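You operate a simulated robot arm through the tools that you are given. There is no shell and no other tool. Be economical: measure what you need, move in short steps, check, and stop when the job is done.

Carry out the task below with a simulated robot arm. There is one attempt and no reset: what you move stays moved.

JOB
Put things in order on the top of the side table. At the end: the red lint brush from the top of the side table is in the white drip tray; the red polish pad stands on top of the grey pipe coupling; the blue spray can stands where the red polish pad stood; the teal small brush stands where the blue soda pack stood; the blue soda pack from the top of the side table stands where the red lint brush stood; whatever was shut is shut again. Leave all else as you found it, and nothing knocked over.

It is judged by the outcome, as a careful person would: the job done as asked, and still so three seconds after it is handed in. It fails if anything else is knocked over, pushed out of place, dropped, spilled or broken.

ROBOT AND FRAMES
A 6-joint arm with a two-finger parallel gripper, fixed in place. Base frame: the origin is at the foot of the arm, x ahead of it, y to its left, z up; the work surface is at about z = 0.78. Units: m, degrees, N and s.
With the tool pointing down near the work surface it reaches from about 0.24 to 0.64 m from the base axis. Its first joint turns from -66.0 to 66.0 degrees. Payload 2.7 kg.
Tool frame: the origin (TCP) lies between the finger pads and is the grasp point; the fingertips stand 0.023 m ahead of it; z points along the fingers, y is the line along which they close. The gripper opens to 0.094 m. The fingers are 0.038 m wide and 0.01 m thick; the gripper's body (0.054 by 0.096 m) begins 0.039 m behind the TCP.
Orientation is that of the tool frame in the base frame, as [roll, pitch, yaw] about the fixed x, y, z axes, in that order (R = Rz(yaw) Ry(pitch) Rx(roll)). With the fingers straight down and closing along the base's y, the tool's x points along the base's -x, its y along +y and its z along -z.

CONTROLS
- The arm moves only by the tool apply_moves. Its argument "plan" is a list of rows, each an object of numbers (a shift or turn left out is 0, a gripper value left out holds the last): "fingers": the gripper command, from -1 (fully open) to 1 (shut), values between in proportion; "dx", "dy", "dz": the shift along the tool's x, y, z in units of 40 mm (1.0 is 40 mm); "rx", "ry", "rz": the turn, a rotation vector about the tool's x, y, z in units of 8 degrees (1.0 is 8 degrees). In form: [{"fingers": .., "dx": .., "dy": .., "dz": .., "rx": .., "ry": .., "rz": ..}, ...]. A call has 1 to 8 rows; each row shifts and turns the commanded pose from where the row before left it, along the tool's axes as they then stand. A call with a number of a shift or a turn outside -1 to 1 is refused whole. Each row takes 0.2 s and may step no farther than 0.05 m and 8.6 degrees from the row before; otherwise, or with a gripper value out of range, the whole call is refused. Where a pose cannot be reached the arm comes as near as it can. A force on the tool above 40 N (or 10 N above the force at the start of the call, whichever is more), or a blocked arm, ends the call early, and 0.2 s more pass. The fingers move at their own pace (about 0.045 m/s each) and stop on an object; they squeeze with about 45 N. The grip force told is the motor's: it shows also when the fingers shut on nothing. Time passes only in rows, and 0.2 s behind the last, so rows that do not move let the fingers close. The reply holds the time, the measured pose of the TCP, the force on the tool along the base axes, the opening and the grip force, in the units named above and with some noise.
- Cameras (640 x 400 px; columns grow to the right, rows downward): "scene" is fixed at [0.077, -0.4414, 1.3899]; the picture's right is [0.72, -0.70, 0.00], its down [-0.49, -0.50, -0.71] and it looks along [0.50, 0.51, -0.70] (base axes); focal length 326 px, centre (320, 200). "wrist" rides on the gripper at [-0.039, 0, -0.044] in the tool frame; the picture's right is [0.00, -1.00, 0.00], its down [0.97, 0.00, -0.24] and it looks along [0.24, 0.00, 0.97] (tool axes); focal length 218 px, centre (320, 200).
- get_image(camera): a new picture of that camera. The clock stands still meanwhile.
- pixel_to_xyz(camera, pixels): for up to 12 pixels [column, row] of the newest picture of that camera ("zoom" is the newest enlarged one), the place [x, y, z] in the base frame of the surface seen there, good to about 0.002 m. The clock stands still meanwhile.
- close_up(camera, box): a new picture of the part [left, top, right, bottom] of that camera's present view, enlarged. The clock stands still meanwhile.
- sign_off(): hands the job in; it is judged then, once.

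Work in short steps. Measure before you move; look again where a grasp or a placing could have gone wrong, and mend it. You have 80 turns and 34 pictures in all, those below and enlarged ones among them. Open the gripper and draw the arm clear of the work before you hand the job in, unless the task says otherwise; then end with one line.

The tools are called after ">>>" as name(argument=value, ...) on one line, values as JSON. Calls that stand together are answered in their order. apply_moves: Moves the arm, as the interface text tells. Its arguments: {"type":"object","properties":{"plan":{"type":"array"}},"required":["plan"]} The other tools are called the same way: get_image (camera) takes a picture; pixel_to_xyz (camera, pixels) gives the place of the surface under pixels of a picture; close_up (camera, box) takes an enlarged picture of a part of a camera's view; sign_off () hands the job in.

At the start:

```text
t: 0.0
eef_pos: [0.4216, -0.0739, 1.0523]
ee_rot: [-179.9, 0.2, -179.9]
wrist_force: [-0.6, -0.8, -0.6]
opening: 0.094
grip_force: 0.0
```

scene: 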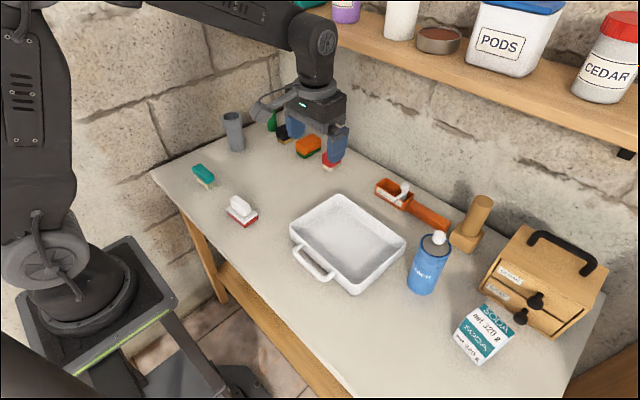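
wrist: 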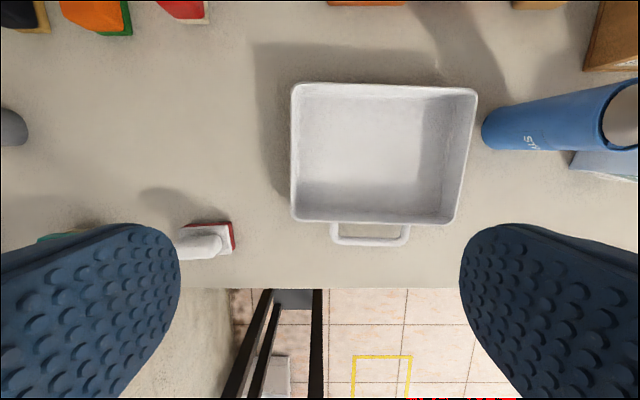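

The scene shows the tray at (345,240), can (430,262), soda (483,335), a red/white item (240,210), and red items by the gripper. I take close-ups to tell them apart.

>>> close_up(camera="scene", box=[180, 90, 360, 230])

>>> close_up(camera="scene", box=[360, 160, 620, 380])

```text
2.86 times, centred on (270, 160) of scene
```

zoom: 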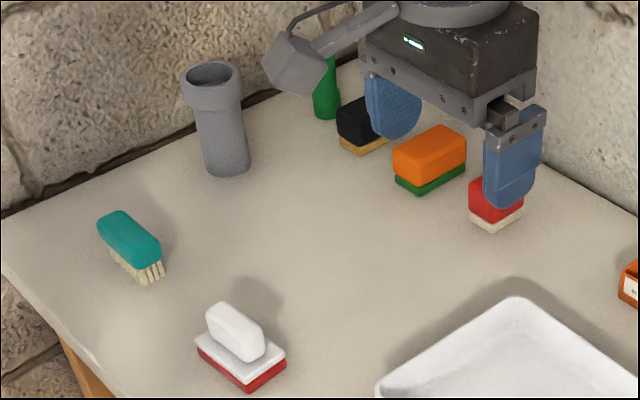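

```text
1.82 times, centred on (490, 270) of scene
```

zoom: 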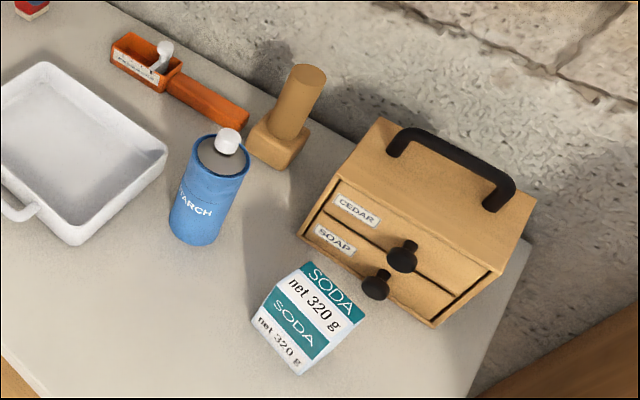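

The red-with-white thing at (240,210) and the red-with-cream thing at (331,160) are both candidates, and the orange-red long-handled thing at (410,205) bears a label. I zoom in tightly on them.

>>> close_up(camera="scene", box=[365, 170, 461, 230])

>>> close_up(camera="scene", box=[216, 185, 272, 220])

>>> apply_moves(plan=[{"dx": 1}, {"dx": 1}, {"dx": 0.5}])

>>> close_up(camera="scene", box=[256, 110, 352, 170])

```text
6.67 times, centred on (413, 200) of scene
```

zoom: 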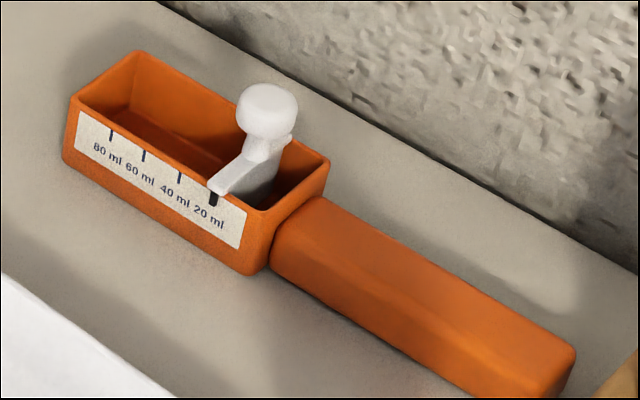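

```text
11.43 times, centred on (244, 202) of scene
```

zoom: 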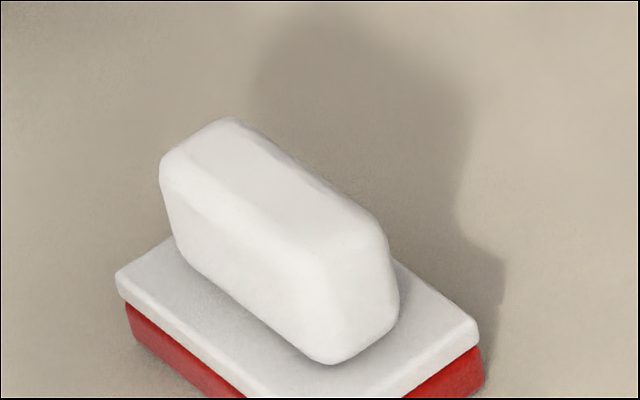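

```text
t: 0.8
eef_pos: [0.3206, -0.0769, 1.0506]
ee_rot: [-180.0, 0.2, -179.8]
wrist_force: [0.3, -0.1, -1.1]
opening: 0.0943
grip_force: 0.0
```

```text
6.67 times, centred on (304, 140) of scene
```

zoom: 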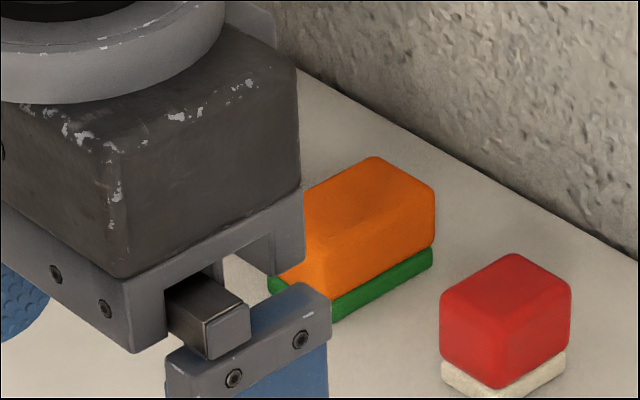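

The white-handled thing with a red velvet face is the lint brush; the red block on felt is the polish pad. I take a scene picture and measure.

>>> get_image(camera="scene")

>>> get_image(camera="wrist")

```text
26 pictures are left
```

scene: 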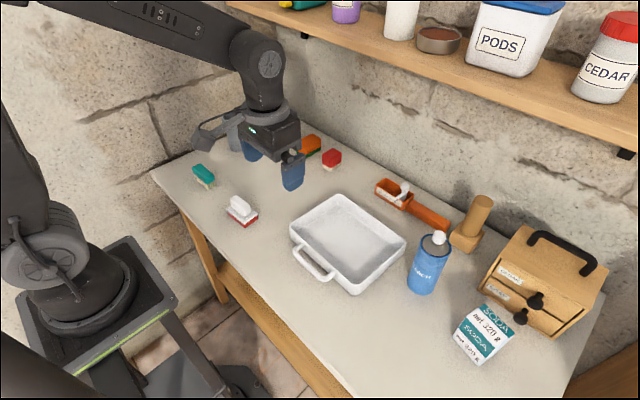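

```text
25 pictures are left
```

wrist: 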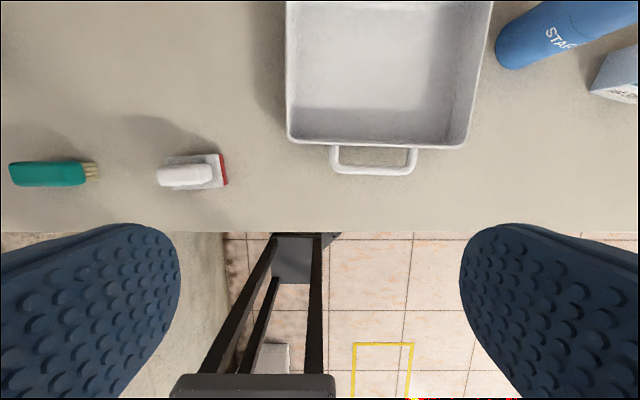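

Lint brush in the wrist view spans (157–228,153–190), teal (8–100,160–187); the table edge is at row 232. I measure these and the scene objects.

>>> pixel_to_xyz(camera="wrist", pixels=[[170, 176], [205, 173], [222, 157], [226, 183], [170, 158], [12, 175], [80, 174], [45, 163], [45, 184], [250, 225], [120, 222], [98, 172]])

>>> pixel_to_xyz(camera="scene", pixels=[[332, 152], [323, 156], [341, 154], [331, 165], [440, 237], [434, 248], [424, 275], [500, 322], [468, 335], [484, 345], [505, 318], [490, 306]])

>>> pixel_to_xyz(camera="scene", pixels=[[342, 240], [297, 232], [340, 199], [400, 245], [353, 287], [315, 262], [478, 212], [466, 237], [412, 210], [500, 275], [537, 300], [520, 318]])

```text
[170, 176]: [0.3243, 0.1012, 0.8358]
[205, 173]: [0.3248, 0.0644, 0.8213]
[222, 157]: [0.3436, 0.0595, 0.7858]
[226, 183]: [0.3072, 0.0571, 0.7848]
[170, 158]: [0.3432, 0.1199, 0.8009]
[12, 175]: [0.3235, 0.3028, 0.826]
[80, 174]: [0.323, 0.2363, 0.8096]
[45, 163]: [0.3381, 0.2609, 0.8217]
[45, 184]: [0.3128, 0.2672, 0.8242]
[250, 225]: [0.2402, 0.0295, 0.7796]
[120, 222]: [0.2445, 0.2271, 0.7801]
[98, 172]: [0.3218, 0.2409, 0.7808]
```

```text
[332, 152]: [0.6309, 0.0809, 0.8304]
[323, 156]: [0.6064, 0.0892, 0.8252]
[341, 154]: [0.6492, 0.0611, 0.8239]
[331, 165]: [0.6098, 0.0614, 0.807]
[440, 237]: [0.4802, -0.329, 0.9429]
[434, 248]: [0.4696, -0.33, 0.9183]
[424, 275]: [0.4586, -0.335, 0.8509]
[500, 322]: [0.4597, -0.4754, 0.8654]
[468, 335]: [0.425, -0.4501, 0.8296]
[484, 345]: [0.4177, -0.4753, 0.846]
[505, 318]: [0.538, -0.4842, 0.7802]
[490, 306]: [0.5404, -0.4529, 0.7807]
```

```text
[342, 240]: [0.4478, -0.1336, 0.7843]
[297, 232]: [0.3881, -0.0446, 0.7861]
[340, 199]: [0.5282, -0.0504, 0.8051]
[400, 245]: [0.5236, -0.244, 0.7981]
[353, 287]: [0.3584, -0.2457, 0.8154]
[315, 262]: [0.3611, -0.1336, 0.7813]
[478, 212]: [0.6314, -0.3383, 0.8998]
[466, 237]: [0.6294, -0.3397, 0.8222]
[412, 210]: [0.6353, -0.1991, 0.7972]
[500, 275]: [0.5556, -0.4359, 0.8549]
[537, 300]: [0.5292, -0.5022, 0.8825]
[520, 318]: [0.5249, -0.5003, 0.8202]
```

Positions are consistent. I move over toward the pad at (0.63,0.075) for a top view of it, the coupling and its neighbours.

>>> apply_moves(plan=[{"dx": -0.8, "dy": 0.7}, {"dx": -0.8, "dy": 0.7}, {"dx": -0.8, "dy": 0.7}, {"dx": -0.8, "dy": 0.7}, {"dx": -0.8, "dy": 0.7}, {"dx": -0.8, "dy": 0.7}])

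>>> get_image(camera="wrist")

```text
t: 2.2
eef_pos: [0.5126, 0.0944, 1.0539]
ee_rot: [-180.0, 0.1, -180.0]
wrist_force: [0.3, -0.3, 0.6]
opening: 0.0939
grip_force: 0.0
```

```text
24 pictures are left
```

wrist: 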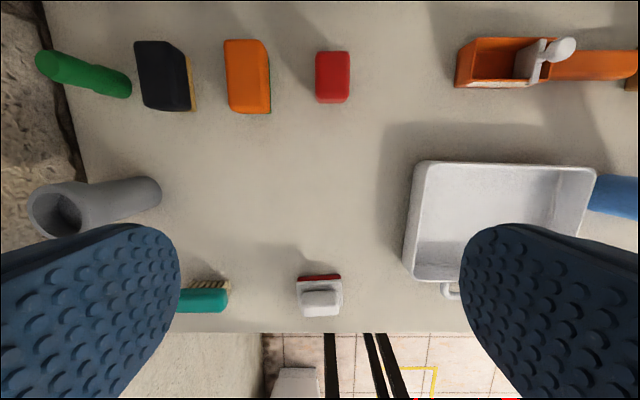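

The pad is at (333,77), orange block (248,76), coupling rim at (55,207). I measure their edges.

>>> pixel_to_xyz(camera="wrist", pixels=[[333, 60], [333, 96], [320, 77], [346, 77], [333, 77], [268, 80], [55, 187], [80, 195], [32, 210], [62, 235], [145, 180], [84, 210]])

>>> pixel_to_xyz(camera="wrist", pixels=[[60, 190], [52, 235], [73, 222], [35, 200], [418, 170], [590, 175], [408, 270], [425, 180], [460, 165], [322, 285], [322, 296], [322, 310]])

>>> close_up(camera="scene", box=[208, 100, 288, 150])

```text
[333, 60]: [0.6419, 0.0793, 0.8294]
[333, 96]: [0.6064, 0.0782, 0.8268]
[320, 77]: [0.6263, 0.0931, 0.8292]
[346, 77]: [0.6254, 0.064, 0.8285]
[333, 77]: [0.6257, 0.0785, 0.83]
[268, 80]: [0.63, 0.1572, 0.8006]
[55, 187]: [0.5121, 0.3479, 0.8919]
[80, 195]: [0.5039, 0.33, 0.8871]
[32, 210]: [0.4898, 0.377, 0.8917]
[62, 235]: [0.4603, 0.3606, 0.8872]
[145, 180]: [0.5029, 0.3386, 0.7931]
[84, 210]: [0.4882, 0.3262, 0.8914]
```

```text
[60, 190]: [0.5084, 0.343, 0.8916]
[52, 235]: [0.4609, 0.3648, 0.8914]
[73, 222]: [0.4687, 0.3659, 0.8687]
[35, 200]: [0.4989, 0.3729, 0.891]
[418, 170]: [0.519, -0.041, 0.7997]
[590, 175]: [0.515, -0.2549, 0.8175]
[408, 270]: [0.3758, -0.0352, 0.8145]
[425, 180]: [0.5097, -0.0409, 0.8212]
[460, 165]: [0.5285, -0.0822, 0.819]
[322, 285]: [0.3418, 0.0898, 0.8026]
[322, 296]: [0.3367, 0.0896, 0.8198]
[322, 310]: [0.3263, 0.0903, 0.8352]
```

```text
8.00 times, centred on (248, 125) of scene
```

zoom: 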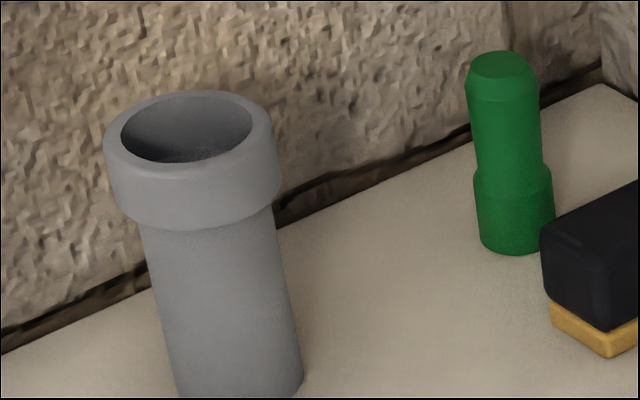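

The coupling rim in the zoom runs (107,145) to (278,150), back (195,93), front (190,188). I measure these to get its centre and outer diameter.

>>> pixel_to_xyz(camera="zoom", pixels=[[112, 140], [272, 145], [195, 95], [190, 178], [140, 172], [245, 168], [180, 390], [295, 375], [240, 395], [190, 155]])

```text
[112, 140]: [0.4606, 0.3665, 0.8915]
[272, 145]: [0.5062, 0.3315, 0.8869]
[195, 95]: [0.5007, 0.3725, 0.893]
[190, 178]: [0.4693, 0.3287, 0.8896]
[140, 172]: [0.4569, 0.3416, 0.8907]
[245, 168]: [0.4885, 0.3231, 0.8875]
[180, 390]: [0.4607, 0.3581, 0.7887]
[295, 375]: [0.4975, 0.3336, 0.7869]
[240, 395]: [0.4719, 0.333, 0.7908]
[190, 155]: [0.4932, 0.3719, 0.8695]
```

The coupling is centred at about (0.485,0.350), rim z≈0.892, outer ⌀56 mm. The pad is about 51×39 mm, so it will span the hole. I check the shelf's edge and height for clearance before descending near the wall.

>>> get_image(camera="scene")

>>> pixel_to_xyz(camera="scene", pixels=[[420, 62], [500, 95], [600, 135], [380, 60], [430, 90], [400, 120], [450, 57], [340, 40]])

```text
22 pictures are left
```

scene: 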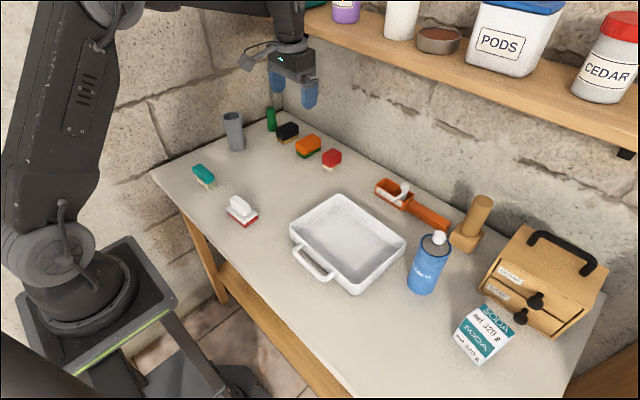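

```text
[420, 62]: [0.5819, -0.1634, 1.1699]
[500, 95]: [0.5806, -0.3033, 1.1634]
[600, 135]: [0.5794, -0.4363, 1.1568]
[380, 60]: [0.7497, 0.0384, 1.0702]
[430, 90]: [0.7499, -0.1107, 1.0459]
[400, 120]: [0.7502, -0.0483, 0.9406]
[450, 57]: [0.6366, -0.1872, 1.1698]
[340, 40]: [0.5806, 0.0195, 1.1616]
```

The shelf's front edge is at x≈0.58, z≈1.15, so I descend before going forward under it. Path: down to z≈0.895 at x≈0.51.

>>> apply_moves(plan=[{"dz": 1, "dy": -0.1}, {"dz": 1, "dy": -0.1}, {"dz": 1, "dy": -0.1}, {"dz": 1, "dy": -0.1}, {"dx": -0.9}, {"dx": -0.9}, {"dx": -0.5}, {"dx": -0.5}])

>>> get_image(camera="wrist")

```text
t: 4.0
eef_pos: [0.626, 0.078, 0.8918]
ee_rot: [-179.9, -0.1, 180.0]
wrist_force: [-0.1, -0.1, -0.5]
opening: 0.0942
grip_force: 0.0
```

```text
21 pictures are left
```

wrist: 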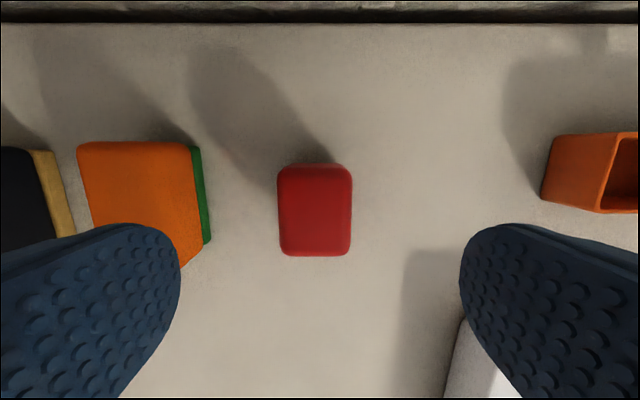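

The pad spans (277–353, 163–257). I measure its edges for the centre.

>>> pixel_to_xyz(camera="wrist", pixels=[[280, 215], [350, 215], [315, 175], [315, 252], [315, 166], [315, 210], [206, 215], [285, 245], [285, 185]])

```text
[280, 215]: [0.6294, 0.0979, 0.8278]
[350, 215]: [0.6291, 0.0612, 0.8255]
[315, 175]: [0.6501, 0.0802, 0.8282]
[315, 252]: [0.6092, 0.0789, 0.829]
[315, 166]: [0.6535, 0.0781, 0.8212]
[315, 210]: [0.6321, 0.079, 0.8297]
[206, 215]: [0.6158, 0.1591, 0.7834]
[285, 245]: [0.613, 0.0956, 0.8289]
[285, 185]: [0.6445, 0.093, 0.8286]
```

Pad centre is (0.630,0.0795). I descend to z≈0.812 and close.

>>> apply_moves(plan=[{"dz": 1, "dx": -0.1, "dy": 0.04}, {"dz": 1}, {}, {"fingers": 1}, {"fingers": 1}, {"fingers": 1}, {"fingers": 1}, {"fingers": 1}])

```text
t: 5.8
eef_pos: [0.6299, 0.079, 0.8102]
ee_rot: [180.0, 0.1, -179.9]
wrist_force: [-1.1, -0.1, -0.5]
opening: 0.0394
grip_force: 45.6
```

The grip holds (39.4 mm). I lift, draw back in x out from under the shelf, then rise to about z 0.96.

>>> apply_moves(plan=[{"dz": -0.8}, {"dz": -0.8}, {"dx": 0.9}, {"dx": 0.9}, {"dx": 0.9}, {"dx": 0.9}, {"dz": -1}, {"dz": -1}])

>>> apply_moves(plan=[{"dy": 1}, {"dy": 1}, {"dy": 1}, {"dy": 1}, {"dy": 1}, {"dy": 1}, {"dy": 0.77}, {}])

>>> close_up(camera="scene", box=[184, 80, 280, 140])

```text
t: 7.6
eef_pos: [0.4827, 0.0786, 0.9552]
ee_rot: [179.9, 0.2, -179.9]
wrist_force: [-0.3, -0.8, -0.8]
opening: 0.0396
grip_force: 45.1
```

```text
t: 9.4
eef_pos: [0.4855, 0.3503, 0.9555]
ee_rot: [179.9, 0.0, -179.9]
wrist_force: [0.3, 0.4, -0.2]
opening: 0.0392
grip_force: 44.8
```

```text
6.67 times, centred on (232, 110) of scene
```

zoom: 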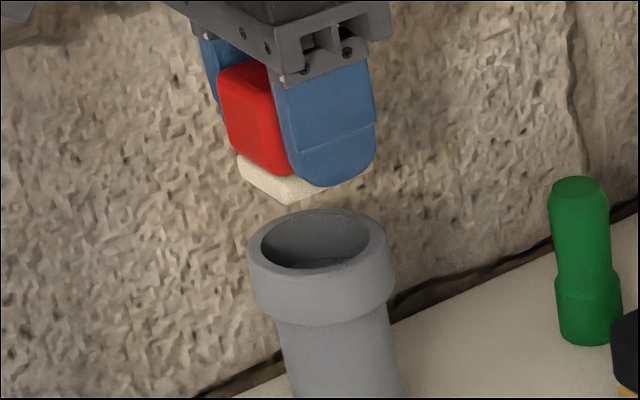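

The pad hangs above the rim; I verify the felt's bottom and the rim with this view.

>>> pixel_to_xyz(camera="zoom", pixels=[[252, 178], [290, 200], [275, 190], [254, 255], [383, 250], [320, 211], [320, 283], [275, 272], [362, 275], [275, 220], [355, 222]])

```text
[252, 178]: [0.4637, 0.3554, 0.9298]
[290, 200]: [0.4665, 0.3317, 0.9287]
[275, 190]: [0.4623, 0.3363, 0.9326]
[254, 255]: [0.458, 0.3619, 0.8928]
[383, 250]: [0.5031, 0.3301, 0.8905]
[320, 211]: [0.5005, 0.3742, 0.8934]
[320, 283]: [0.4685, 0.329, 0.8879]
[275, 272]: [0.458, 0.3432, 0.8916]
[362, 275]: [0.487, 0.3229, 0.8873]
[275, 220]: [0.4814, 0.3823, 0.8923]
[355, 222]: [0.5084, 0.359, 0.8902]
```

Rim centre ≈ (0.4835,0.351), z≈0.892. I lower in small steps to touch.

>>> apply_moves(plan=[{"dz": 0.4, "dx": 0.04}, {"dz": 0.25}, {"dz": 0.1}, {"dz": 0.05}, {}])

>>> close_up(camera="scene", box=[192, 90, 272, 140])

```text
t: 10.6
eef_pos: [0.4844, 0.3492, 0.9237]
ee_rot: [180.0, 0.1, -179.9]
wrist_force: [0.7, -0.3, 0.1]
opening: 0.0389
grip_force: 44.4
```

```text
8.00 times, centred on (232, 115) of scene
```

zoom: 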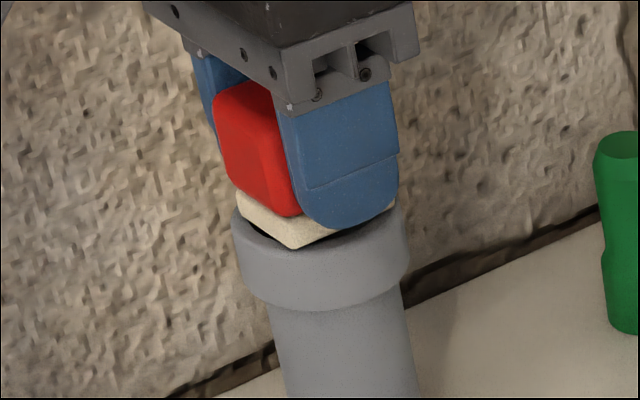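

The pad is well centred on the rim (237–395 versus 232–408). I lower a touch until there is contact, then open.

>>> apply_moves(plan=[{"dz": 0.03}, {"dz": 0.03}, {}])

```text
t: 11.4
eef_pos: [0.4837, 0.3495, 0.9233]
ee_rot: [180.0, 0.2, -179.9]
wrist_force: [-2.7, -1.3, 8.6]
opening: 0.0393
grip_force: 45.0
```

Contact shows (8.6 N up). I ease back slightly, open gently, and rise straight up.

>>> apply_moves(plan=[{"dz": -0.03}, {"fingers": -0.05}, {"fingers": -0.05}, {"fingers": -0.4}, {"fingers": -0.4}, {"dz": -0.5}, {"dz": -1}, {"dz": -0.5}])

>>> get_image(camera="scene")

```text
t: 13.2
eef_pos: [0.482, 0.3511, 1.0026]
ee_rot: [-179.9, 0.1, -179.9]
wrist_force: [-0.3, -0.6, 0.8]
opening: 0.0659
grip_force: 0.0
```

```text
18 pictures are left
```

scene: 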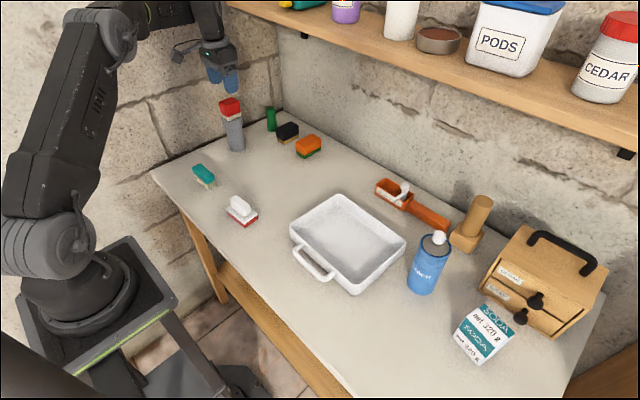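

The pad stands on the coupling (231,105). Next the lint brush: I go above it at about (0.325,0.088) and look.

>>> apply_moves(plan=[{"dx": 0.49, "dy": -0.82}, {"dx": 0.49, "dy": -0.82}, {"dx": 0.49, "dy": -0.82}, {"dx": 0.49, "dy": -0.82, "fingers": -1}, {"dx": 0.49, "dy": -0.82}, {"dx": 0.49, "dy": -0.82, "dz": 0.5}, {"dx": 0.49, "dy": -0.82, "dz": 0.5}, {"dx": 0.49, "dy": -0.82, "dz": 0.4}])

>>> get_image(camera="wrist")

```text
t: 15.0
eef_pos: [0.3262, 0.0874, 0.9458]
ee_rot: [-180.0, 0.2, -179.9]
wrist_force: [-0.1, 0.6, 0.2]
opening: 0.094
grip_force: 0.2
```

```text
17 pictures are left
```

wrist: 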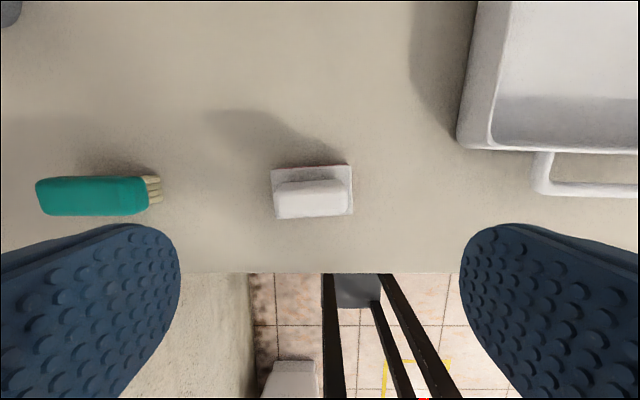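

The handle spans (275–347,180–217), nearly axis-aligned. I measure it, the base, and the teal brush.

>>> pixel_to_xyz(camera="wrist", pixels=[[279, 202], [344, 200], [310, 186], [310, 214], [274, 172], [347, 168], [351, 212], [310, 200], [40, 197], [140, 195], [90, 180], [90, 212]])

```text
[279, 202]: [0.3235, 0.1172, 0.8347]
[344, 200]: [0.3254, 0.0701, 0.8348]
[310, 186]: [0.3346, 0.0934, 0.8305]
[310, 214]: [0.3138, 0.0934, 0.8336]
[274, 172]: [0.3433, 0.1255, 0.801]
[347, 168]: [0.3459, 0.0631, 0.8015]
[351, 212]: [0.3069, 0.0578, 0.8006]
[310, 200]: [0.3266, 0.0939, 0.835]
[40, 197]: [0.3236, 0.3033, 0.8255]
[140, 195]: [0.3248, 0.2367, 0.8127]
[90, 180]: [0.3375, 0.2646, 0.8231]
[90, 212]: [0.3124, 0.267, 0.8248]
```

Handle centre (0.324,0.0935), length 52 mm along y, base spot (0.325,0.092). I descend to z≈0.827 so the fingertips stay just above the base, and close.

>>> apply_moves(plan=[{"dz": 1, "dy": 0.15, "dx": 0.05}, {"dz": 1}, {"dz": 0.95}, {}, {"fingers": 1}, {"fingers": 1}, {"fingers": 1}, {"fingers": 1}])

```text
t: 16.8
eef_pos: [0.3257, 0.0929, 0.8259]
ee_rot: [-180.0, 0.1, -179.9]
wrist_force: [0.3, -0.1, 0.0]
opening: 0.0553
grip_force: 45.1
```

The grip holds at 55 mm. I lift and carry over the tray's centre (0.447,-0.14).

>>> apply_moves(plan=[{"dz": -1}, {"dz": -1}, {"dx": -0.505, "dy": -0.97}, {"dx": -0.505, "dy": -0.97}, {"dx": -0.505, "dy": -0.97}, {"dx": -0.505, "dy": -0.97}, {"dx": -0.505, "dy": -0.97}, {"dx": -0.505, "dy": -0.97}])

>>> get_image(camera="scene")

```text
t: 18.6
eef_pos: [0.4448, -0.1395, 0.9082]
ee_rot: [179.9, 0.1, -179.9]
wrist_force: [0.0, 0.5, -0.7]
opening: 0.0554
grip_force: 45.1
```

```text
16 pictures are left
```

scene: 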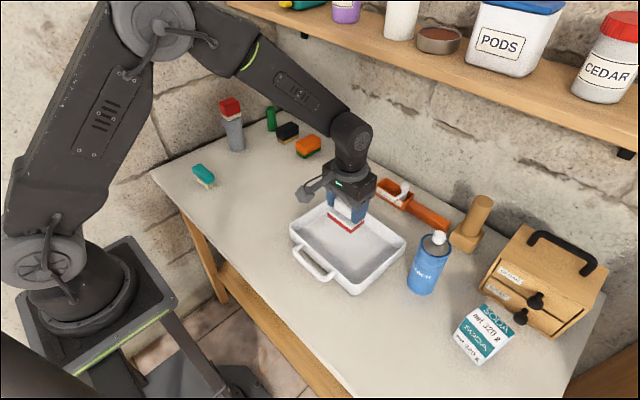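

The brush hangs over the tray interior. I lower to the floor (expected TCP z≈0.830) with small final steps.

>>> apply_moves(plan=[{"dz": 1}, {"dz": 0.7}, {"dz": 0.15}, {"dz": 0.05}, {"dz": 0.05}, {}])

```text
t: 20.0
eef_pos: [0.4469, -0.1393, 0.8304]
ee_rot: [-179.9, 0.2, -179.9]
wrist_force: [-0.3, -0.5, 0.3]
opening: 0.0553
grip_force: 45.1
```

Near the floor, with no contact force yet; I nudge down in 1 mm steps.

>>> apply_moves(plan=[{"dz": 0.03}, {"dz": 0.03}, {}])

```text
t: 20.8
eef_pos: [0.4483, -0.1409, 0.8284]
ee_rot: [-179.9, 0.3, -179.9]
wrist_force: [-8.9, 1.1, 33.7]
opening: 0.0553
grip_force: 45.4
```

Firm contact (34 N); I ease back 1.5 mm, release and rise.

>>> apply_moves(plan=[{"dz": -0.04}, {"fingers": 0.1}, {"fingers": -0.3}, {"fingers": -0.4}, {"fingers": -0.4}, {"dz": -1}, {"dz": -1}, {"dz": -1}])

>>> get_image(camera="wrist")

```text
t: 22.6
eef_pos: [0.4466, -0.138, 0.9494]
ee_rot: [-179.9, 0.1, -179.8]
wrist_force: [0.2, 0.3, 0.3]
opening: 0.0656
grip_force: 0.1
```

```text
15 pictures are left
```

wrist: 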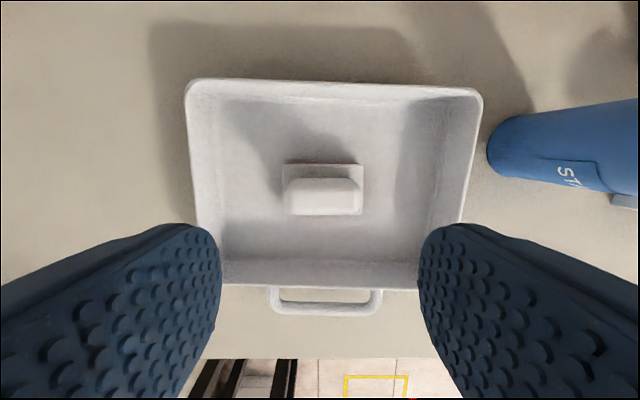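

The lint brush sits flat in the tray. Next the spray can: I rise and go above it at about (0.465,-0.33), gripper open, for a top view.

>>> apply_moves(plan=[{"dz": -1, "fingers": -1}, {"dz": -1}, {"dz": -0.75}, {"dy": -1, "dx": -0.1}, {"dy": -1, "dx": -0.1}, {"dy": -1, "dx": -0.1}, {"dy": -1}, {"dy": -0.8}])

>>> get_image(camera="wrist")

```text
t: 24.4
eef_pos: [0.4579, -0.3304, 1.0612]
ee_rot: [-180.0, 0.0, -179.8]
wrist_force: [0.0, -0.6, -0.5]
opening: 0.0938
grip_force: 0.1
```

```text
14 pictures are left
```

wrist: 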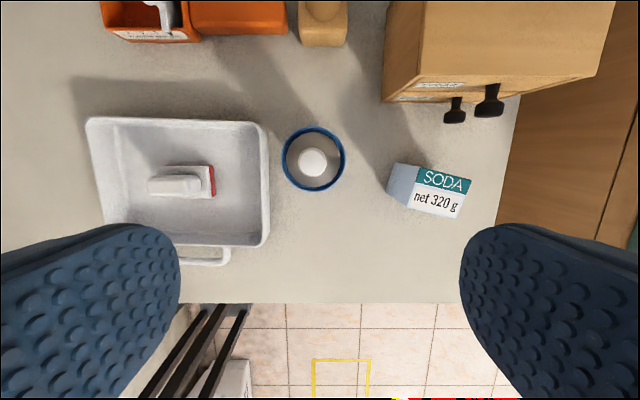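

The can's rim circle spans (282–345,127–191); soda top is at (430,190). I measure both, plus the tray edge and knobs.

>>> pixel_to_xyz(camera="wrist", pixels=[[284, 159], [343, 159], [313, 129], [313, 189], [312, 162], [268, 160], [419, 170], [470, 180], [460, 216], [411, 205], [388, 190], [395, 165]])

>>> pixel_to_xyz(camera="wrist", pixels=[[455, 110], [490, 100], [440, 193], [444, 172], [436, 210], [390, 200], [325, 40], [386, 95], [453, 122]])

```text
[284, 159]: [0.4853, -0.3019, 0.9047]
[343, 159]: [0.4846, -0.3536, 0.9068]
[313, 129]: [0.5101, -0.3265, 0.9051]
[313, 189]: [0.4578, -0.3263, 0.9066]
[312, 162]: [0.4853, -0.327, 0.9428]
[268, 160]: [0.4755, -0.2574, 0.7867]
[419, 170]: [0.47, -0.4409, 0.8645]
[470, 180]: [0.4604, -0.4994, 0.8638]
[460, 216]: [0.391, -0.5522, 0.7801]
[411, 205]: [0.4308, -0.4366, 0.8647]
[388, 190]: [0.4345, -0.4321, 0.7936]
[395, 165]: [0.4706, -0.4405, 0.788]
```

```text
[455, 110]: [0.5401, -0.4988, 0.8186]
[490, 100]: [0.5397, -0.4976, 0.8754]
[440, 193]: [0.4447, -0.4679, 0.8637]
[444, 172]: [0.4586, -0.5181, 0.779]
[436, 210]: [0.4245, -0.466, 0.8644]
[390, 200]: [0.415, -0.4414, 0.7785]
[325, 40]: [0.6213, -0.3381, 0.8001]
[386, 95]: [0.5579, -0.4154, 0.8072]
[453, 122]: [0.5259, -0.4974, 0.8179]
```

The can is centred at (0.484,-0.3275), ⌀≈56 mm, rim z 0.907, nozzle top 0.943. I grip its upper 22 mm with TCP at z≈0.910 so the palm clears the nozzle.

>>> apply_moves(plan=[{"dx": -0.65, "dy": 0.07}, {"dz": 1}, {"dz": 1}, {"dz": 1}, {"dz": 0.75}, {}])

>>> close_up(camera="scene", box=[370, 180, 498, 310])

```text
t: 25.8
eef_pos: [0.4861, -0.3278, 0.9092]
ee_rot: [-179.9, 0.0, -179.8]
wrist_force: [-1.1, 0.3, 0.8]
opening: 0.0939
grip_force: 0.0
```

```text
3.08 times, centred on (434, 245) of scene
```

zoom: 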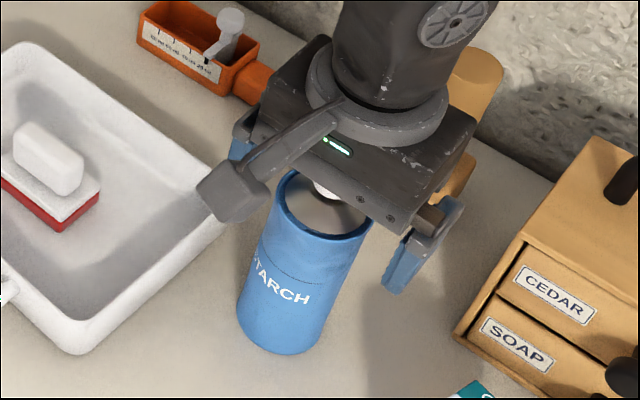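

The fingers straddle the can with no contact. I close.

>>> apply_moves(plan=[{"fingers": 1}, {"fingers": 1}, {"fingers": 1}, {"fingers": 1}, {"dz": -0.3}, {"dz": -0.6}, {"dz": -1}, {}])

```text
t: 27.6
eef_pos: [0.4836, -0.3281, 0.9864]
ee_rot: [-180.0, 0.0, -180.0]
wrist_force: [-0.9, -0.4, -3.6]
opening: 0.0551
grip_force: 45.3
```

The can is held and lifted (opening 55 mm). I raise slightly more and carry along +y to y≈0.08.

>>> apply_moves(plan=[{"dz": -0.3, "dy": 0.5}, {"dy": 1}, {"dy": 1}, {"dy": 1}, {"dy": 1}, {"dy": 1}, {"dy": 1}, {"dy": 1}])

>>> apply_moves(plan=[{"dy": 1}, {"dy": 1}, {"dy": 0.69}, {"dz": 0.9}, {"dz": 0.9}, {}])

>>> get_image(camera="scene")

```text
t: 29.4
eef_pos: [0.4823, -0.027, 0.9989]
ee_rot: [180.0, 0.1, -179.9]
wrist_force: [0.3, 0.4, -4.0]
opening: 0.0546
grip_force: 45.0
```

```text
t: 30.8
eef_pos: [0.4839, 0.0776, 0.9251]
ee_rot: [-180.0, 0.0, -180.0]
wrist_force: [0.2, 0.2, -3.0]
opening: 0.0549
grip_force: 45.3
```

```text
12 pictures are left
```

scene: 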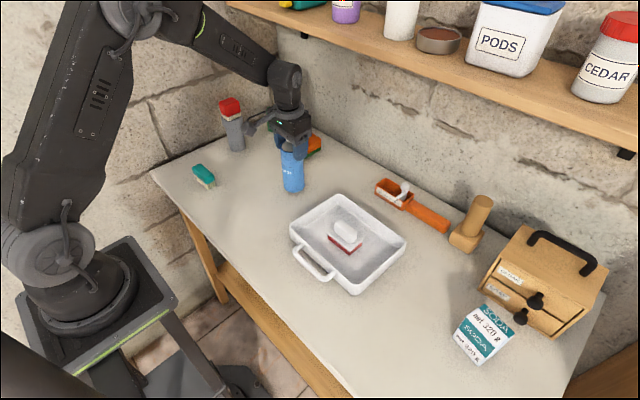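

The can hangs just above the table in line with the pad spot. I move forward to x≈0.630, then lower to the table with small steps.

>>> apply_moves(plan=[{"dx": -0.9, "dy": 0.04}, {"dx": -0.9}, {"dx": -0.9}, {"dx": -0.95}, {"dz": 0.25}, {"dz": 0.1}, {}])

```text
t: 32.4
eef_pos: [0.63, 0.082, 0.9125]
ee_rot: [-180.0, 0.2, -179.8]
wrist_force: [-0.4, 0.6, -2.5]
opening: 0.0549
grip_force: 45.0
```

It is at (0.630,0.081), about 3 mm above the table. I lower in small steps to contact.

>>> apply_moves(plan=[{"dz": 0.05, "dy": -0.03}, {"dz": 0.025}, {}])

```text
t: 33.2
eef_pos: [0.6319, 0.0805, 0.9103]
ee_rot: [-180.0, 0.2, -180.0]
wrist_force: [-2.4, -0.8, 1.2]
opening: 0.0553
grip_force: 45.0
```

The load has transferred to the table. I release and rise straight a little, then draw back.

>>> apply_moves(plan=[{"fingers": 0.1}, {"fingers": -0.4}, {"fingers": -0.7}, {"fingers": -0.7}, {"dz": -0.5}, {"dz": -0.6}, {"dz": -0.5}, {}])

>>> close_up(camera="scene", box=[256, 80, 416, 200])

```text
t: 35.0
eef_pos: [0.6234, 0.0792, 0.9442]
ee_rot: [-179.4, -3.3, -179.9]
wrist_force: [0.2, -0.1, 0.4]
opening: 0.0799
grip_force: 0.1
```

```text
3.33 times, centred on (336, 140) of scene
```

zoom: 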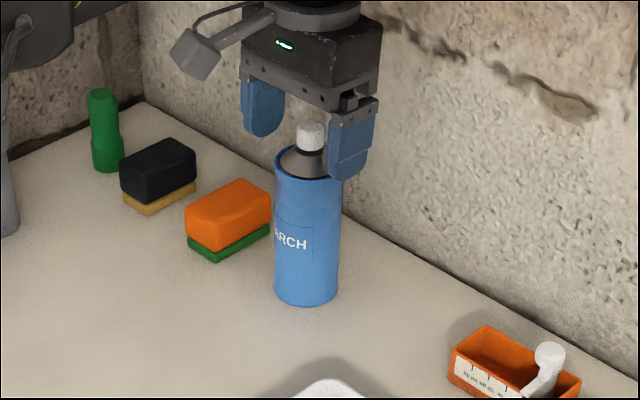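

The can stands upright on the spot. The arm hit its reach limit while rising, but the fingertips (z 0.92) clear the rim and the nozzle passes between the fingers, so I back out in -x.

>>> apply_moves(plan=[{"dx": 0.5}, {"dx": 0.9}, {"dx": 0.9}, {"dx": 0.9}, {"dx": 0.9, "fingers": -1}, {"dz": -0.8}, {"dz": -0.5}, {}])

>>> apply_moves(plan=[{"dy": -1, "dx": 0.07}, {"dy": -1, "dx": 0.07}, {"dy": -1}, {"dy": -1}, {"dy": -1}, {"dy": -1}, {"dy": -1}, {"dy": -1}])

>>> apply_moves(plan=[{"dy": -1}, {"dy": -1}, {"dy": -1}, {"dy": -1}, {"dy": -1}, {"dz": 0.8, "dx": 0.3}, {"dz": 0.8}, {}])

>>> get_image(camera="wrist")

```text
t: 36.8
eef_pos: [0.4666, 0.0802, 1.0252]
ee_rot: [180.0, 0.1, -179.9]
wrist_force: [0.5, -0.3, 0.1]
opening: 0.0941
grip_force: 0.0
```

```text
t: 38.6
eef_pos: [0.4597, -0.24, 1.0267]
ee_rot: [180.0, 0.1, -179.9]
wrist_force: [0.1, -0.3, -0.5]
opening: 0.0944
grip_force: 0.0
```

```text
t: 40.4
eef_pos: [0.442, -0.4331, 0.959]
ee_rot: [179.9, 0.0, -179.9]
wrist_force: [-0.1, -0.9, 0.2]
opening: 0.094
grip_force: 0.0
out of reach, approached as far as the arm can: row 5
```

```text
10 pictures are left
```

wrist: 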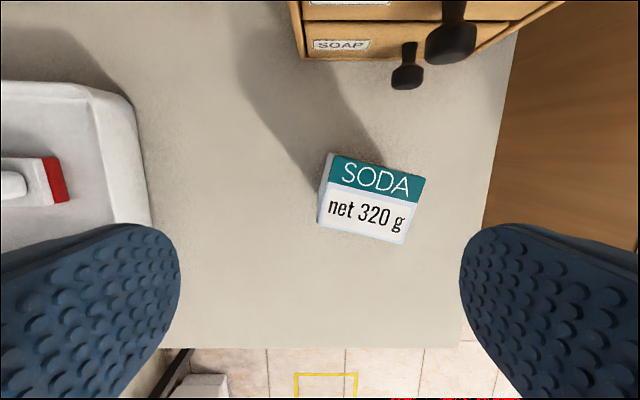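

The soda's top spans (322–425,155–243). I measure its corners.

>>> pixel_to_xyz(camera="wrist", pixels=[[334, 158], [423, 179], [403, 240], [323, 220], [372, 200], [320, 200], [327, 160], [318, 222], [455, 345], [485, 215], [407, 85], [300, 57]])

```text
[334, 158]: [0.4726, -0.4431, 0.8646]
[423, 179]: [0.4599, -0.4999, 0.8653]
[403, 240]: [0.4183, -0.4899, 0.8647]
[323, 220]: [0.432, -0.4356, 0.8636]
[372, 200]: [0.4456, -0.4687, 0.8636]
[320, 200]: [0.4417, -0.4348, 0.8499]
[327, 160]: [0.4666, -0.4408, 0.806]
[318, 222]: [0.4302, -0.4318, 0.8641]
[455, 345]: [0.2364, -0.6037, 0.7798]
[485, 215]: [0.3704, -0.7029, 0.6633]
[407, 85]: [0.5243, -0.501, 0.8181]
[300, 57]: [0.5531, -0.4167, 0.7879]
```

Soda centre is (0.4457,-0.467), 58×41 mm, yaw ≈ -12.5°, top 0.865; that lies at r=0.646, right at the reach edge. I descend to z≈0.90, shift to (0.441,-0.463), turn the tool to match, and check before going lower.

>>> apply_moves(plan=[{"dz": 0.75}, {"dz": 0.7}, {"dy": -0.4}, {"dy": -0.35}, {"rz": 0.8}, {"rz": 0.76}, {}])

>>> get_image(camera="wrist")

```text
t: 42.0
eef_pos: [0.4424, -0.4647, 0.9004]
ee_rot: [180.0, 0.1, 167.5]
wrist_force: [0.1, -0.1, 1.0]
opening: 0.0937
grip_force: 0.1
```

```text
9 pictures are left
```

wrist: 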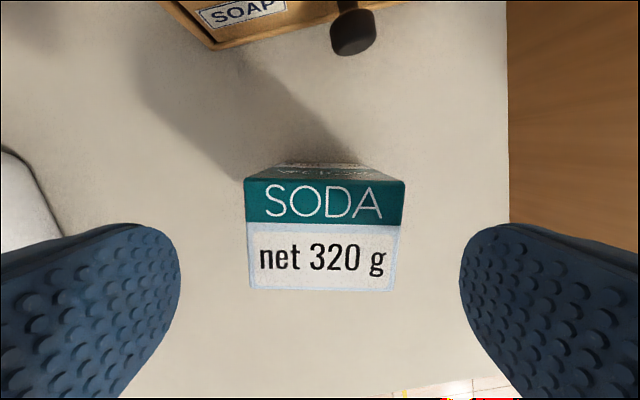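

Alignment is good (box columns 244–405 between the fingers). I descend to z≈0.838 and close.

>>> apply_moves(plan=[{"dz": 0.8}, {"dz": 0.75}, {}, {"fingers": 1}, {"fingers": 1}, {"fingers": 1}, {"fingers": 1}, {}])

```text
t: 43.8
eef_pos: [0.4437, -0.4647, 0.8389]
ee_rot: [179.9, 0.2, 167.6]
wrist_force: [-1.0, -1.1, 0.4]
opening: 0.0617
grip_force: 44.7
```

Held at 62 mm. I lift straight, then draw inward while rising and turning back to square.

>>> apply_moves(plan=[{"dz": -0.7}, {"dz": -0.7}, {"dx": 0.8, "dy": 0.3}, {"rz": -0.8, "dz": -0.4}, {"rz": -0.76, "dz": -0.5}, {"dx": 0.8, "dy": 0.5}, {"dx": 0.8, "dy": 0.6}, {}])

```text
t: 45.6
eef_pos: [0.3498, -0.4028, 0.9309]
ee_rot: [180.0, 0.0, -179.9]
wrist_force: [-0.8, -0.7, -3.6]
opening: 0.0618
grip_force: 45.0
```

Held firmly; I carry along +y to the lint brush's spot, with a picture before lowering.

>>> apply_moves(plan=[{"dy": 0.95, "dx": 0.08}, {"dy": 0.95, "dx": 0.08}, {"dy": 0.95, "dx": 0.08}, {"dy": 0.95, "dx": 0.08}, {"dy": 0.95, "dx": 0.08}, {"dy": 0.95, "dx": 0.08}, {"dy": 0.95, "dx": 0.08}, {"dy": 0.95, "dx": 0.08}])

>>> apply_moves(plan=[{"dy": 0.95}, {"dy": 0.95}, {"dy": 0.95}, {"dy": 0.95}, {"dy": 0.98}, {"dz": 0.9}, {"dz": 0.9}, {}])

>>> get_image(camera="scene")

```text
t: 47.4
eef_pos: [0.3207, -0.0998, 0.9294]
ee_rot: [-180.0, 0.1, -180.0]
wrist_force: [-0.3, 0.7, -2.9]
opening: 0.0619
grip_force: 45.2
```

```text
t: 49.2
eef_pos: [0.3251, 0.0959, 0.8604]
ee_rot: [180.0, 0.2, -180.0]
wrist_force: [-0.2, -0.3, -3.4]
opening: 0.0615
grip_force: 44.8
```

```text
8 pictures are left
```

scene: 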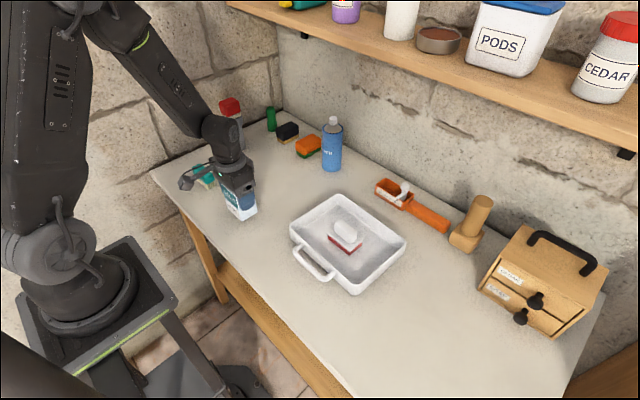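

At (0.325,0.095), about 2 cm up. I lower gently to contact.

>>> apply_moves(plan=[{"dz": 0.3, "dy": -0.06}, {"dz": 0.12}, {"dz": 0.05}, {"dz": 0.03}, {}])

```text
t: 50.4
eef_pos: [0.3225, 0.091, 0.8392]
ee_rot: [-179.9, 0.2, -180.0]
wrist_force: [-3.4, 0.9, 14.7]
opening: 0.0618
grip_force: 44.8
```

Contact at 15 N. I ease off, release, rise, and go on above the teal brush near (0.325,0.27).

>>> apply_moves(plan=[{"dz": -0.02}, {"fingers": 0}, {"fingers": -0.5}, {"fingers": -0.7}, {"fingers": -0.7}, {"dz": -1}, {"dz": -1}, {"dz": -0.8}])

>>> apply_moves(plan=[{"dy": 0.9}, {"dy": 0.9}, {"dy": 0.9}, {"dy": 0.9}, {"dy": 0.85, "fingers": -1}, {}])

>>> get_image(camera="wrist")

```text
t: 52.2
eef_pos: [0.322, 0.0893, 0.9502]
ee_rot: [-179.9, 0.0, -179.9]
wrist_force: [0.2, 0.5, 0.8]
opening: 0.0797
grip_force: 0.1
```

```text
t: 53.6
eef_pos: [0.3227, 0.2689, 0.9512]
ee_rot: [179.9, 0.1, -179.9]
wrist_force: [0.0, -0.7, 0.0]
opening: 0.0941
grip_force: 0.0
```

```text
7 pictures are left
```

wrist: 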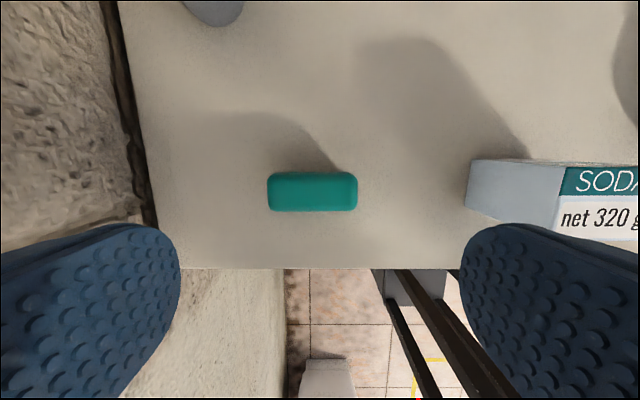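

Teal spans (267–358,172–211), square to the axes. I measure it.

>>> pixel_to_xyz(camera="wrist", pixels=[[270, 192], [355, 192], [312, 176], [312, 208], [312, 192], [466, 205], [145, 200], [300, 260]])

>>> close_up(camera="scene", box=[176, 150, 272, 220])

```text
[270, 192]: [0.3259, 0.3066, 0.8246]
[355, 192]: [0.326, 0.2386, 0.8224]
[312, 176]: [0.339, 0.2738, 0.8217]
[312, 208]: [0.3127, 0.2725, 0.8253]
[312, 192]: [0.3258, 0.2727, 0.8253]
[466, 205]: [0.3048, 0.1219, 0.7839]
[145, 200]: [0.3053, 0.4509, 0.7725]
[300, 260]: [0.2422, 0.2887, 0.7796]
```

```text
5.71 times, centred on (224, 185) of scene
```

zoom: 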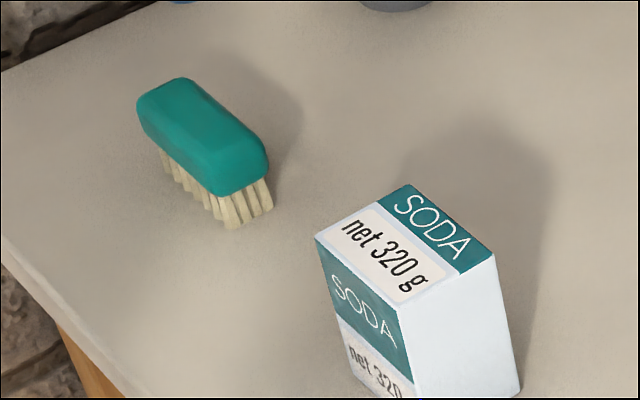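

Soda stands upright on its spot. Teal centre is (0.326,0.2725), 72 mm long, handle z≈0.80–0.826. I descend to z≈0.821 and close along its length.

>>> apply_moves(plan=[{"dz": 1, "dx": -0.08, "dy": 0.09}, {"dz": 1}, {"dz": 0.8}, {"dz": 0.45}, {"fingers": 1}, {"fingers": 1}, {"fingers": 1}, {}])

```text
t: 55.4
eef_pos: [0.3249, 0.2715, 0.821]
ee_rot: [180.0, 0.1, -179.9]
wrist_force: [-0.3, -0.1, -0.4]
opening: 0.0741
grip_force: 45.2
```

Held (74 mm). I lift high enough to pass over the soda pack (top 0.865) and carry to -y.

>>> apply_moves(plan=[{"dz": -1}, {"dz": -1}, {"dz": -1}, {"dz": -0.4}, {"dy": -1}, {"dy": -1}, {"dy": -1}, {"dy": -1}])

>>> apply_moves(plan=[{"dy": -1}, {"dy": -1}, {"dy": -1}, {"dy": -1}, {"dy": -1}, {"dy": -1}, {"dy": -1}, {"dy": -1}])

>>> apply_moves(plan=[{"dy": -1}, {"dy": -1}, {"dy": -1, "dx": -0.3}, {"dy": -1, "dx": -0.3}, {"dy": -0.8, "dx": -0.5}, {"dz": 0.6}, {"dz": 0.6}, {}])

```text
t: 57.2
eef_pos: [0.3277, 0.1128, 0.9564]
ee_rot: [180.0, 0.2, -179.9]
wrist_force: [1.3, -0.1, -0.3]
opening: 0.074
grip_force: 45.1
```

```text
t: 59.0
eef_pos: [0.3281, -0.2085, 0.9582]
ee_rot: [180.0, 0.2, -179.8]
wrist_force: [-0.7, -1.0, 0.7]
opening: 0.074
grip_force: 44.9
```

```text
t: 60.8
eef_pos: [0.3717, -0.4, 0.9083]
ee_rot: [180.0, 0.0, -179.8]
wrist_force: [0.3, -1.4, -0.7]
opening: 0.0741
grip_force: 44.9
```

I lower to z≈0.845, then go out to the soda's old spot (0.4457,-0.467).

>>> apply_moves(plan=[{"dz": 0.8}, {"dz": 0.75}, {"dx": -0.65, "dy": -0.55}, {"dx": -0.6, "dy": -0.55}, {"dx": -0.6, "dy": -0.575}, {}])

>>> get_image(camera="scene")

```text
t: 62.2
eef_pos: [0.442, -0.4651, 0.845]
ee_rot: [179.8, 0.0, -179.9]
wrist_force: [0.4, -0.3, -0.2]
opening: 0.0739
grip_force: 45.1
out of reach, approached as far as the arm can: row 5
```

```text
5 pictures are left
```

scene: 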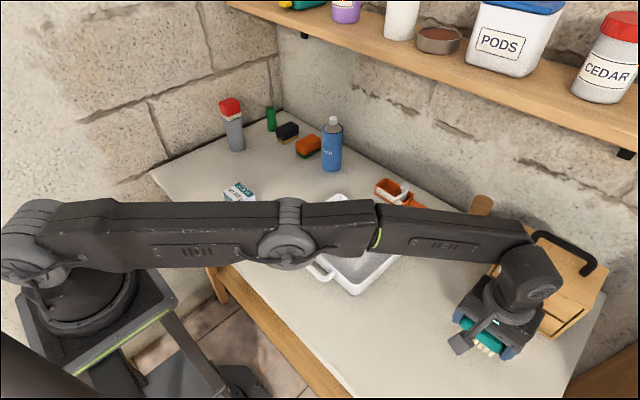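

It is within 4 mm of the spot at the reach limit, which suffices. I lower to the table (expected TCP z≈0.821).

>>> apply_moves(plan=[{"dz": 0.4}, {"dz": 0.12}, {"dz": 0.05}, {"dz": 0.03}, {}])

```text
t: 63.4
eef_pos: [0.443, -0.4643, 0.8232]
ee_rot: [180.0, 0.1, -180.0]
wrist_force: [0.8, 0.3, -0.3]
opening: 0.0741
grip_force: 45.5
```

No contact yet; I nudge lower in 1 mm steps.

>>> apply_moves(plan=[{"dz": 0.03}, {"dz": 0.025}, {"dz": 0.02}, {}])

```text
t: 64.4
eef_pos: [0.4427, -0.4636, 0.8213]
ee_rot: [179.9, 0.1, -179.8]
wrist_force: [0.0, 0.2, -1.4]
opening: 0.0744
grip_force: 44.4
```

>>> apply_moves(plan=[{"dz": 0.025}, {"dz": 0.02}, {}])

```text
t: 65.2
eef_pos: [0.4441, -0.4635, 0.8198]
ee_rot: [-179.9, 0.3, -179.8]
wrist_force: [-1.3, 2.0, 6.4]
opening: 0.0742
grip_force: 44.8
```

Contact (6 N). I release, rise straight, and draw the arm back inward.

>>> apply_moves(plan=[{"fingers": -0.7}, {"fingers": -1}, {"fingers": -1}, {"dz": -0.6}, {"dz": -0.7}, {"dz": -0.7, "dx": 0.3}, {"dx": 0.8, "dy": 0.6}, {"dx": 0.8, "dy": 0.6, "dz": -0.6}])

>>> apply_moves(plan=[{"dy": 1, "dz": -0.6}, {"dy": 1, "dz": -0.6}, {"dy": 1, "dz": -0.6}, {"dy": 1, "dz": -0.6}, {"dy": 1}, {"dy": 1}, {"dx": 0.5}, {}])

>>> get_image(camera="scene")

```text
t: 67.0
eef_pos: [0.3675, -0.4152, 0.9227]
ee_rot: [-179.9, 0.3, -179.9]
wrist_force: [0.0, 0.1, 0.0]
opening: 0.0939
grip_force: 0.1
```

```text
t: 68.8
eef_pos: [0.345, -0.1739, 1.0171]
ee_rot: [-179.9, 0.0, -179.9]
wrist_force: [-0.1, 0.2, 0.9]
opening: 0.0943
grip_force: 0.1
```

```text
4 pictures are left
```

scene: 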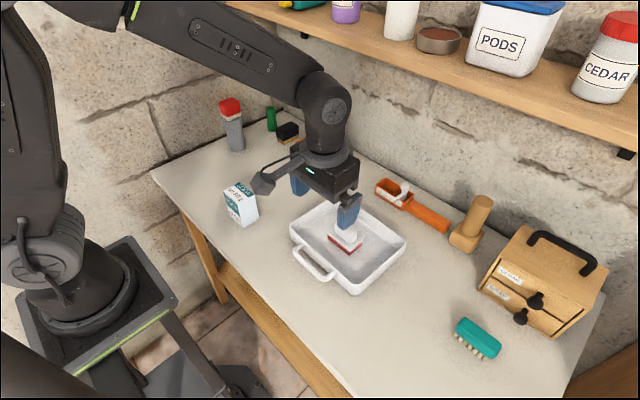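

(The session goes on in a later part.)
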